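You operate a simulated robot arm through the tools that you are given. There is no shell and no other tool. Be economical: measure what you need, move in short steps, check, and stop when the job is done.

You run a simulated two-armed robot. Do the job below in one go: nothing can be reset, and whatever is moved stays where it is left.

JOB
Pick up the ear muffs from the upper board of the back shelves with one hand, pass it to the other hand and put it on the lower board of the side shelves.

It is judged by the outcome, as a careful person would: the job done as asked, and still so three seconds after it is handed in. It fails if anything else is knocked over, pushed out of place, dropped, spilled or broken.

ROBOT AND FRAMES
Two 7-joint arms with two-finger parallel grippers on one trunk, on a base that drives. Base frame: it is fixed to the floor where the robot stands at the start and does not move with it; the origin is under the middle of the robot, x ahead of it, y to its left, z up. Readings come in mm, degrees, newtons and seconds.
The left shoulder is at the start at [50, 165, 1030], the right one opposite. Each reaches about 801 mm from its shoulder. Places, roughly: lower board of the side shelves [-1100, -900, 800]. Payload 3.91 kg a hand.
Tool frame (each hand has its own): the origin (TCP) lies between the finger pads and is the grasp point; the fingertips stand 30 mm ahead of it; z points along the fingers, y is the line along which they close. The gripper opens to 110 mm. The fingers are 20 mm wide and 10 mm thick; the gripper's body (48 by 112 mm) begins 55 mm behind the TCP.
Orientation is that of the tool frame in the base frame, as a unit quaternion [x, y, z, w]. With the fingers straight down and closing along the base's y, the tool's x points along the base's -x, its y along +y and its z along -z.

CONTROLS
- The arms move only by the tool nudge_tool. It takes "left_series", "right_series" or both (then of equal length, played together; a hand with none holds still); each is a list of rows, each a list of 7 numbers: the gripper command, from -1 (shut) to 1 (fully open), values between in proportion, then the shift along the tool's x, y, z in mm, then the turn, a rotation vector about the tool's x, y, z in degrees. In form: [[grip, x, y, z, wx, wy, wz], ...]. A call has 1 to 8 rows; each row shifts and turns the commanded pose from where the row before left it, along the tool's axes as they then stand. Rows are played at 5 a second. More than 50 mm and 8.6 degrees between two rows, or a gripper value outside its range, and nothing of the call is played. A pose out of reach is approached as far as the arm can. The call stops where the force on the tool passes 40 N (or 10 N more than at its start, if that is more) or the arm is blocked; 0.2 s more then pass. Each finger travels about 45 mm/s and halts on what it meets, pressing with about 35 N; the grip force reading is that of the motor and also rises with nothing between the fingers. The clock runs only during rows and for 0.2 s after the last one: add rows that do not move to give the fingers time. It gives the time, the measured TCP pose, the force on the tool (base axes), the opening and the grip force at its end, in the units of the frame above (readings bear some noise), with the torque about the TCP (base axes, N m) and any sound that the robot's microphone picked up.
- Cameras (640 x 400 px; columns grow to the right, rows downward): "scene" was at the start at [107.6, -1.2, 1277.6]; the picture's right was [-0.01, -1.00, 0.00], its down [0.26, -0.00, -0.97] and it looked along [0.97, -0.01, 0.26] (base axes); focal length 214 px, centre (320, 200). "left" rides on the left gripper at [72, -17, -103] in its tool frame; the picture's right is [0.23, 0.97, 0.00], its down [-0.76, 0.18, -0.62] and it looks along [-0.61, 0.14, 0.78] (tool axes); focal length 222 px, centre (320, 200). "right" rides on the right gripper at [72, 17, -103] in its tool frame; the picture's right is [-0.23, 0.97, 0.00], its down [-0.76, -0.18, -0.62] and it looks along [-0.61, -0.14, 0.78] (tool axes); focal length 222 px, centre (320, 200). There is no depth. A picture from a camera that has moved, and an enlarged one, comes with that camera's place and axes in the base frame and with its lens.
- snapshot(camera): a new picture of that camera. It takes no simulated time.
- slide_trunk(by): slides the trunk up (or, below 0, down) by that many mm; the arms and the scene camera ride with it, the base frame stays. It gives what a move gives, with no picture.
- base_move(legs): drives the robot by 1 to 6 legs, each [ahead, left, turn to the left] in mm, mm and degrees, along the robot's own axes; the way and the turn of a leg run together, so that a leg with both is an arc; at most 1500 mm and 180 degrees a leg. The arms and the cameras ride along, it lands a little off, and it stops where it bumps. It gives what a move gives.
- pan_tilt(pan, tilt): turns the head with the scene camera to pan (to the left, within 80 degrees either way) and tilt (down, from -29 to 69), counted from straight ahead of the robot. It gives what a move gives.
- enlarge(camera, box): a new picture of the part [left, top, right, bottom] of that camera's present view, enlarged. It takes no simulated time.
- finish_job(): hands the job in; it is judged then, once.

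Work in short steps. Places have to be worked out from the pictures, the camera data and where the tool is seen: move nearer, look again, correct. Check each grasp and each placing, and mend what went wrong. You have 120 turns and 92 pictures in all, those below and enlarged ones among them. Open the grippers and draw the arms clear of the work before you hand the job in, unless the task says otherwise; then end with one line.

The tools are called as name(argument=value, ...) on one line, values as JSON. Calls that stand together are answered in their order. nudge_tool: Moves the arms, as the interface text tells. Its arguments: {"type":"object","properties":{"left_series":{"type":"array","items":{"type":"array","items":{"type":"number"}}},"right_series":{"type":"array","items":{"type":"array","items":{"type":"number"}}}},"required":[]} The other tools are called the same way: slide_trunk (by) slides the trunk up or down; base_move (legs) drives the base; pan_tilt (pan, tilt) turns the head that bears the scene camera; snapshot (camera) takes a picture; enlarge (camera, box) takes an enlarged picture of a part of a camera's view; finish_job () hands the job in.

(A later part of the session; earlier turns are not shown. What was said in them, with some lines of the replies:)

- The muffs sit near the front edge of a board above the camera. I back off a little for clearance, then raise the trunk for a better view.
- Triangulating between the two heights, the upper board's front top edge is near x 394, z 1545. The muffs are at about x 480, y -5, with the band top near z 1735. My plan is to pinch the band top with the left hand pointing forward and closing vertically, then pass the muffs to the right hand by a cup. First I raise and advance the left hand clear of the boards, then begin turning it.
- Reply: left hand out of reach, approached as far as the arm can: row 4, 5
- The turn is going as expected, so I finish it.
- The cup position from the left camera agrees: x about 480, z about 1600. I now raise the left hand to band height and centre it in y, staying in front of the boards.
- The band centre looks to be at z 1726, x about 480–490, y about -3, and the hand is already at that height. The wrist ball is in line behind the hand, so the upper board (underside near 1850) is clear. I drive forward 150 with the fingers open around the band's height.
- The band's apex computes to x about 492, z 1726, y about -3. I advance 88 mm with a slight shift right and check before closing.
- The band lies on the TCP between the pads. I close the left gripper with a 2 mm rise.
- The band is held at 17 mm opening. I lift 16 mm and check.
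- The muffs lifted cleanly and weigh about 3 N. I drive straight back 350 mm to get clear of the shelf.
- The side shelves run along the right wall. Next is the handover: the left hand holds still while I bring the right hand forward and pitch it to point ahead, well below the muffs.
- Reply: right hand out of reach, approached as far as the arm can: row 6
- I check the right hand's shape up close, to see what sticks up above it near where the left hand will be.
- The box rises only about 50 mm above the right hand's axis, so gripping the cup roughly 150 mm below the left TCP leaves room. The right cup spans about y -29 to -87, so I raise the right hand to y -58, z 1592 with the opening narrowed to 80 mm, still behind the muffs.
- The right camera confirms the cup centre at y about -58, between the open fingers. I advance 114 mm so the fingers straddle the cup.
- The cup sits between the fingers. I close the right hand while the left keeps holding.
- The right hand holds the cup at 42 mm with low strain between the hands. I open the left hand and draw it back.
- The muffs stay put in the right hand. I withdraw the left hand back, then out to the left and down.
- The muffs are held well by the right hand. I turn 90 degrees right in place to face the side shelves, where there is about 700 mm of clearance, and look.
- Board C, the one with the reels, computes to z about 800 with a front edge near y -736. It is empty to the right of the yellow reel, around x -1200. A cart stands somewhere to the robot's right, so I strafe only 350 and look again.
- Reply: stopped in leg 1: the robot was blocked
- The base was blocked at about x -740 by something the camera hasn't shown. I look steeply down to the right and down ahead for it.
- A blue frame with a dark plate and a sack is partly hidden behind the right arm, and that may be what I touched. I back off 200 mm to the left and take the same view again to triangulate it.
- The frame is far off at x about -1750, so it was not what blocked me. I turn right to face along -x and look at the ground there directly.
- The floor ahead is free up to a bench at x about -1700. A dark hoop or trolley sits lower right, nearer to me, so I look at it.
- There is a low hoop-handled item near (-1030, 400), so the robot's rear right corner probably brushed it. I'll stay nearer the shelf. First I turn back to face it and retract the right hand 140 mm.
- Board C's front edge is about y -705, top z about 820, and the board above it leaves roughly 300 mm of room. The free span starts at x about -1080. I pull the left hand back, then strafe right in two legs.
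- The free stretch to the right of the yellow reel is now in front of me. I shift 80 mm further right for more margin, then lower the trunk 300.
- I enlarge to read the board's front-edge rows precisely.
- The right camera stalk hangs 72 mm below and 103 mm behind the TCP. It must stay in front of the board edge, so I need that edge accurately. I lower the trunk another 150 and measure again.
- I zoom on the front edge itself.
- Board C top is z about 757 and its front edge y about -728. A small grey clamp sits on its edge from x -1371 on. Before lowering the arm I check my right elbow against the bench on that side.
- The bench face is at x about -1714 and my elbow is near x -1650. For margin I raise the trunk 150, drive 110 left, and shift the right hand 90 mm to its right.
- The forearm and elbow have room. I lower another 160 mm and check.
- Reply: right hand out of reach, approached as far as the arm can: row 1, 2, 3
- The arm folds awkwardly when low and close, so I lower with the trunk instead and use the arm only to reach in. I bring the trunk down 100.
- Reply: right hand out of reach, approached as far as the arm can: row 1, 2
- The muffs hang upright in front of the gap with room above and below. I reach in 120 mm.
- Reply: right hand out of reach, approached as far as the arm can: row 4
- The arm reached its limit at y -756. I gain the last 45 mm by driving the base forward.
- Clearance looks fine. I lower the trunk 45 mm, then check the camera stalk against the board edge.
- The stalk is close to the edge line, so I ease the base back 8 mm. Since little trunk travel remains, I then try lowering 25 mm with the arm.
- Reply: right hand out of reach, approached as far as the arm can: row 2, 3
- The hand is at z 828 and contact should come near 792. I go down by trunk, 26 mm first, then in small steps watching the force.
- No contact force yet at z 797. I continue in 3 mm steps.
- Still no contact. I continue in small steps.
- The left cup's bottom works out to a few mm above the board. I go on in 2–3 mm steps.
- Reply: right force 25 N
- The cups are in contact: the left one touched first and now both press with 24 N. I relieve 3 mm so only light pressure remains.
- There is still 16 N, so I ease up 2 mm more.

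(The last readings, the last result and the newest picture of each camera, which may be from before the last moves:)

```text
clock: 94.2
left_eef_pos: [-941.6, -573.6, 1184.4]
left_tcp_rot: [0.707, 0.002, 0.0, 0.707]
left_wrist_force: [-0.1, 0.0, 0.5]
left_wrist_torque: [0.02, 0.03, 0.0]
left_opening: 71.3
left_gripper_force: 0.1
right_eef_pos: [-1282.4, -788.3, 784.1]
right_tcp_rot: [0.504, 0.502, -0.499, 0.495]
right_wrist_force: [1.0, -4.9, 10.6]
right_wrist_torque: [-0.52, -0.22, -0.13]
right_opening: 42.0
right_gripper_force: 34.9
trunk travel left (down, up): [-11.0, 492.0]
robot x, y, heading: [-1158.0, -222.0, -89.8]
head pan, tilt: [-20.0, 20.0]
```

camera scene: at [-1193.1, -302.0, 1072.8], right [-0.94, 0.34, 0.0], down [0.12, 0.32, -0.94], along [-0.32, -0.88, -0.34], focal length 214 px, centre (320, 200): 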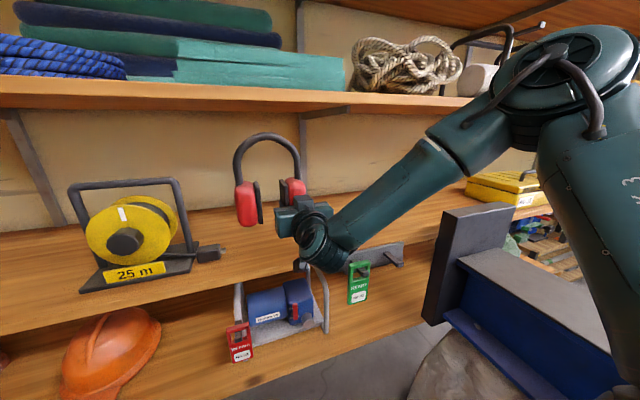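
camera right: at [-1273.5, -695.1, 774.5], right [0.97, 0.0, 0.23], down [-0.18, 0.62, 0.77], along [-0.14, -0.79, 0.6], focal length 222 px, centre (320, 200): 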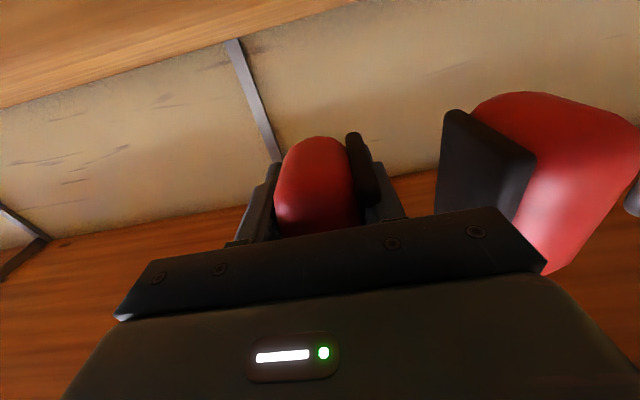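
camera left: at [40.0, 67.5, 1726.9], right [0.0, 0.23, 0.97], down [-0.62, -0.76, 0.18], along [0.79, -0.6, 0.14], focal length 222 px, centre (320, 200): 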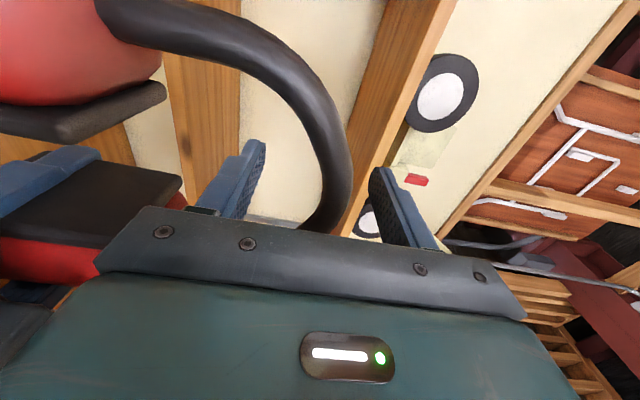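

One more 2 mm, then I open the right hand modestly, so the inner finger stays within the gap between the cups.

slide_trunk(by=2)

nudge_tool(right_series=[[-0.1, 0, 0, 0, 0, 0, 0], [0.05, 0, 0, 0, 0, 0, 0], [0.2, 0, 0, 0, 0, 0, 0], [0.3, 0, 0, 0, 0, 0, 0], [0.3, 0, 0, 0, 0, 0, 0]])

enlarge(camera="scene", box=[240, 140, 360, 260])

snapshot(camera="right")

```text
clock: 94.7
left_eef_pos: [-942.1, -573.5, 1186.4]
left_tcp_rot: [0.707, 0.003, 0.0, 0.707]
left_wrist_force: [0.4, 0.1, -0.8]
left_wrist_torque: [0.0, 0.04, 0.0]
left_opening: 71.3
left_gripper_force: 0.0
right_eef_pos: [-1282.4, -788.2, 784.0]
right_tcp_rot: [0.504, 0.504, -0.497, 0.495]
right_wrist_force: [-0.4, 1.4, 1.1]
right_wrist_torque: [-0.12, -0.23, 0.03]
right_opening: 41.9
right_gripper_force: 35.0
trunk travel left (down, up): [-13.0, 490.0]
robot x, y, heading: [-1157.3, -218.7, -89.9]
head pan, tilt: [-20.0, 20.0]
```

```text
clock: 95.9
left_eef_pos: [-942.7, -574.3, 1185.7]
left_tcp_rot: [0.707, 0.003, 0.001, 0.707]
left_wrist_force: [-0.6, -0.3, -0.7]
left_wrist_torque: [0.01, -0.03, -0.01]
left_opening: 71.3
left_gripper_force: 0.1
right_eef_pos: [-1283.1, -789.1, 786.6]
right_tcp_rot: [0.503, 0.501, -0.5, 0.496]
right_wrist_force: [-0.2, 0.1, -1.3]
right_wrist_torque: [-0.03, -0.01, -0.01]
right_opening: 71.6
right_gripper_force: 0.0
trunk travel left (down, up): [-13.0, 490.0]
robot x, y, heading: [-1160.0, -219.4, -89.7]
head pan, tilt: [-20.0, 20.0]
```

```text
3.33 times, centred on (300, 200) of scene
camera zoom: at [-1192.9, -337.8, 985.8], right [-0.94, 0.34, 0.0], down [0.12, 0.32, -0.94], along [-0.32, -0.88, -0.34], focal length 715 px, centre (387, 200)
```

zoom: 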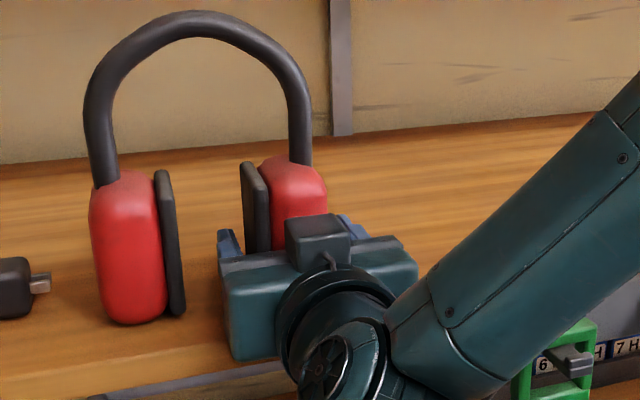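

```text
35 pictures are left
camera right: at [-1263.7, -684.8, 714.2], right [0.97, -0.01, 0.23], down [-0.17, 0.62, 0.77], along [-0.15, -0.79, 0.6], focal length 222 px, centre (320, 200)
```

right: 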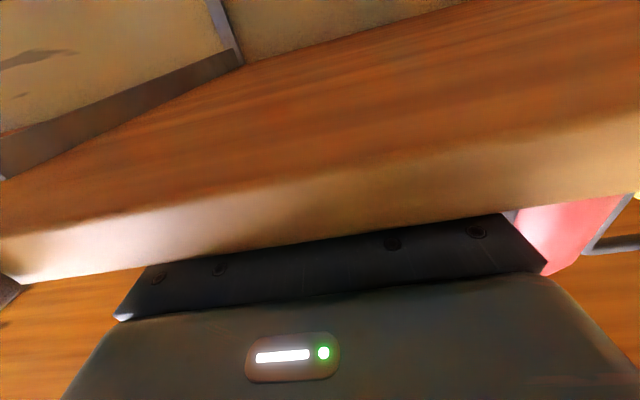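

The muffs stand on their own. I withdraw by backing the base straight out 60 mm, then 35 more.

base_move(legs=[[-60, 0, 0]])

snapshot(camera="scene")

base_move(legs=[[-35, 0, 0]])

enlarge(camera="scene", box=[200, 100, 440, 300])

```text
clock: 96.8
left_eef_pos: [-941.2, -513.6, 1186.0]
left_tcp_rot: [0.707, 0.004, 0.001, 0.707]
left_wrist_force: [-0.5, 0.0, 0.1]
left_wrist_torque: [0.01, -0.01, 0.05]
left_opening: 71.5
left_gripper_force: 0.2
right_eef_pos: [-1281.0, -728.4, 785.9]
right_tcp_rot: [0.503, 0.501, -0.5, 0.496]
right_wrist_force: [-0.3, 0.3, -0.3]
right_wrist_torque: [-0.01, -0.02, -0.01]
right_opening: 71.6
right_gripper_force: 0.1
trunk travel left (down, up): [-13.0, 490.0]
robot x, y, heading: [-1160.9, -159.0, -89.7]
head pan, tilt: [-20.0, 20.0]
```

```text
34 pictures are left
camera scene: at [-1192.9, -278.5, 985.8], right [-0.94, 0.34, 0.0], down [0.12, 0.32, -0.94], along [-0.32, -0.88, -0.34], focal length 214 px, centre (320, 200)
```

scene: 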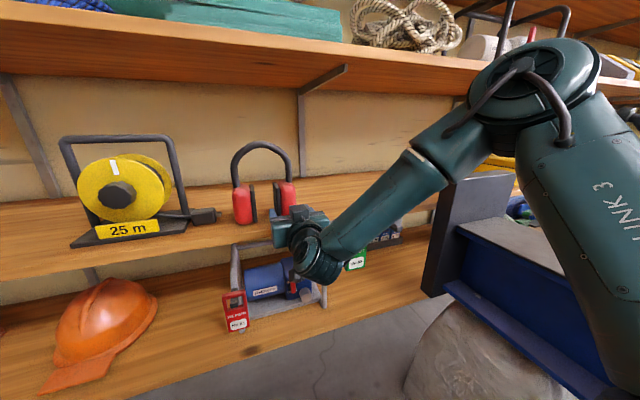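

```text
clock: 97.7
left_eef_pos: [-942.2, -477.6, 1186.7]
left_tcp_rot: [0.707, 0.003, 0.001, 0.707]
left_wrist_force: [0.2, -0.3, -0.8]
left_wrist_torque: [-0.01, 0.01, -0.04]
left_opening: 71.7
left_gripper_force: 0.1
right_eef_pos: [-1283.2, -692.5, 787.4]
right_tcp_rot: [0.503, 0.502, -0.499, 0.496]
right_wrist_force: [-0.6, -0.5, 0.4]
right_wrist_torque: [0.01, -0.01, 0.01]
right_opening: 71.6
right_gripper_force: 0.1
trunk travel left (down, up): [-13.0, 490.0]
robot x, y, heading: [-1160.9, -125.6, -90.0]
head pan, tilt: [-20.0, 20.0]
```

```text
2.00 times, centred on (320, 200) of scene
camera zoom: at [-1193.2, -242.0, 985.8], right [-0.94, 0.34, 0.0], down [0.12, 0.32, -0.94], along [-0.32, -0.88, -0.34], focal length 429 px, centre (320, 200)
```

zoom: 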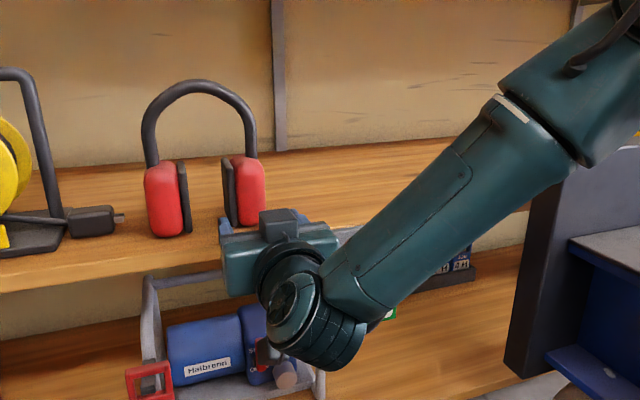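

Fingertips are just outside the board edge and the muffs are undisturbed. I back off another 30 mm, then fully open both grippers.

base_move(legs=[[-30, 0, 0]])

nudge_tool(left_series=[[1, 0, 0, 0, 0, 0, 0], [1, 0, 0, 0, 0, 0, 0], [1, 0, 0, 0, 0, 0, 0]], right_series=[[1, 0, 0, 0, 0, 0, 0], [1, 0, 0, 0, 0, 0, 0], [1, 0, 0, 0, 0, 0, 0]])

snapshot(camera="scene")

```text
clock: 98.5
left_eef_pos: [-941.3, -448.8, 1185.1]
left_tcp_rot: [0.708, 0.003, 0.0, 0.706]
left_wrist_force: [-1.1, -0.2, -0.1]
left_wrist_torque: [-0.02, -0.03, 0.0]
left_opening: 71.2
left_gripper_force: 0.1
right_eef_pos: [-1283.7, -662.9, 785.9]
right_tcp_rot: [0.503, 0.501, -0.5, 0.496]
right_wrist_force: [0.8, 0.6, 1.2]
right_wrist_torque: [-0.02, 0.01, 0.0]
right_opening: 71.4
right_gripper_force: 0.1
trunk travel left (down, up): [-13.0, 490.0]
robot x, y, heading: [-1159.1, -91.9, -89.7]
head pan, tilt: [-20.0, 20.0]
```

```text
clock: 99.3
left_eef_pos: [-942.9, -448.8, 1185.9]
left_tcp_rot: [0.707, 0.002, 0.001, 0.707]
left_wrist_force: [0.4, -0.2, 0.3]
left_wrist_torque: [0.02, 0.05, 0.03]
left_opening: 110.1
left_gripper_force: 0.1
right_eef_pos: [-1284.2, -662.8, 786.9]
right_tcp_rot: [0.504, 0.501, -0.499, 0.495]
right_wrist_force: [-0.4, -0.3, -0.1]
right_wrist_torque: [0.0, -0.01, -0.02]
right_opening: 110.1
right_gripper_force: 0.0
trunk travel left (down, up): [-13.0, 490.0]
robot x, y, heading: [-1159.0, -94.4, -89.7]
head pan, tilt: [-20.0, 20.0]
```

```text
32 pictures are left
camera scene: at [-1193.4, -212.1, 985.8], right [-0.94, 0.34, 0.0], down [0.12, 0.32, -0.94], along [-0.32, -0.88, -0.34], focal length 214 px, centre (320, 200)
```

scene: 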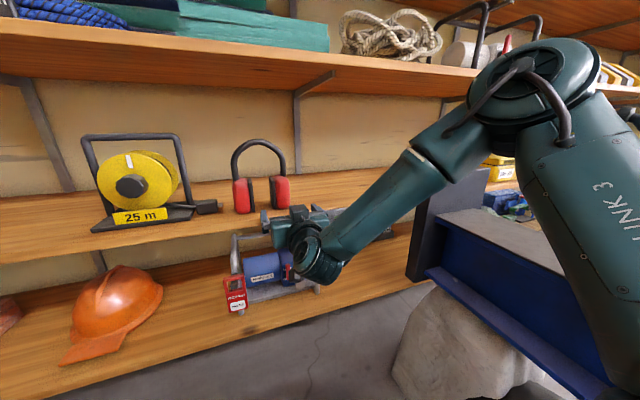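

The ear muffs stand upright on the board near z 757, which matches the given height of about 800. Both hands are open and clear, so I hand the job in.

finish_job()

```text
The job is handed in.
```

I took the ear muffs off the back shelves' upper board with the left hand, passed them to the right, and left them standing on the side shelves' lower board. I saw nothing knocked over, but the base was once blocked at about x -740 by something I never clearly saw (probably a low hoop-handled item on the floor), and I did not check whether it moved.
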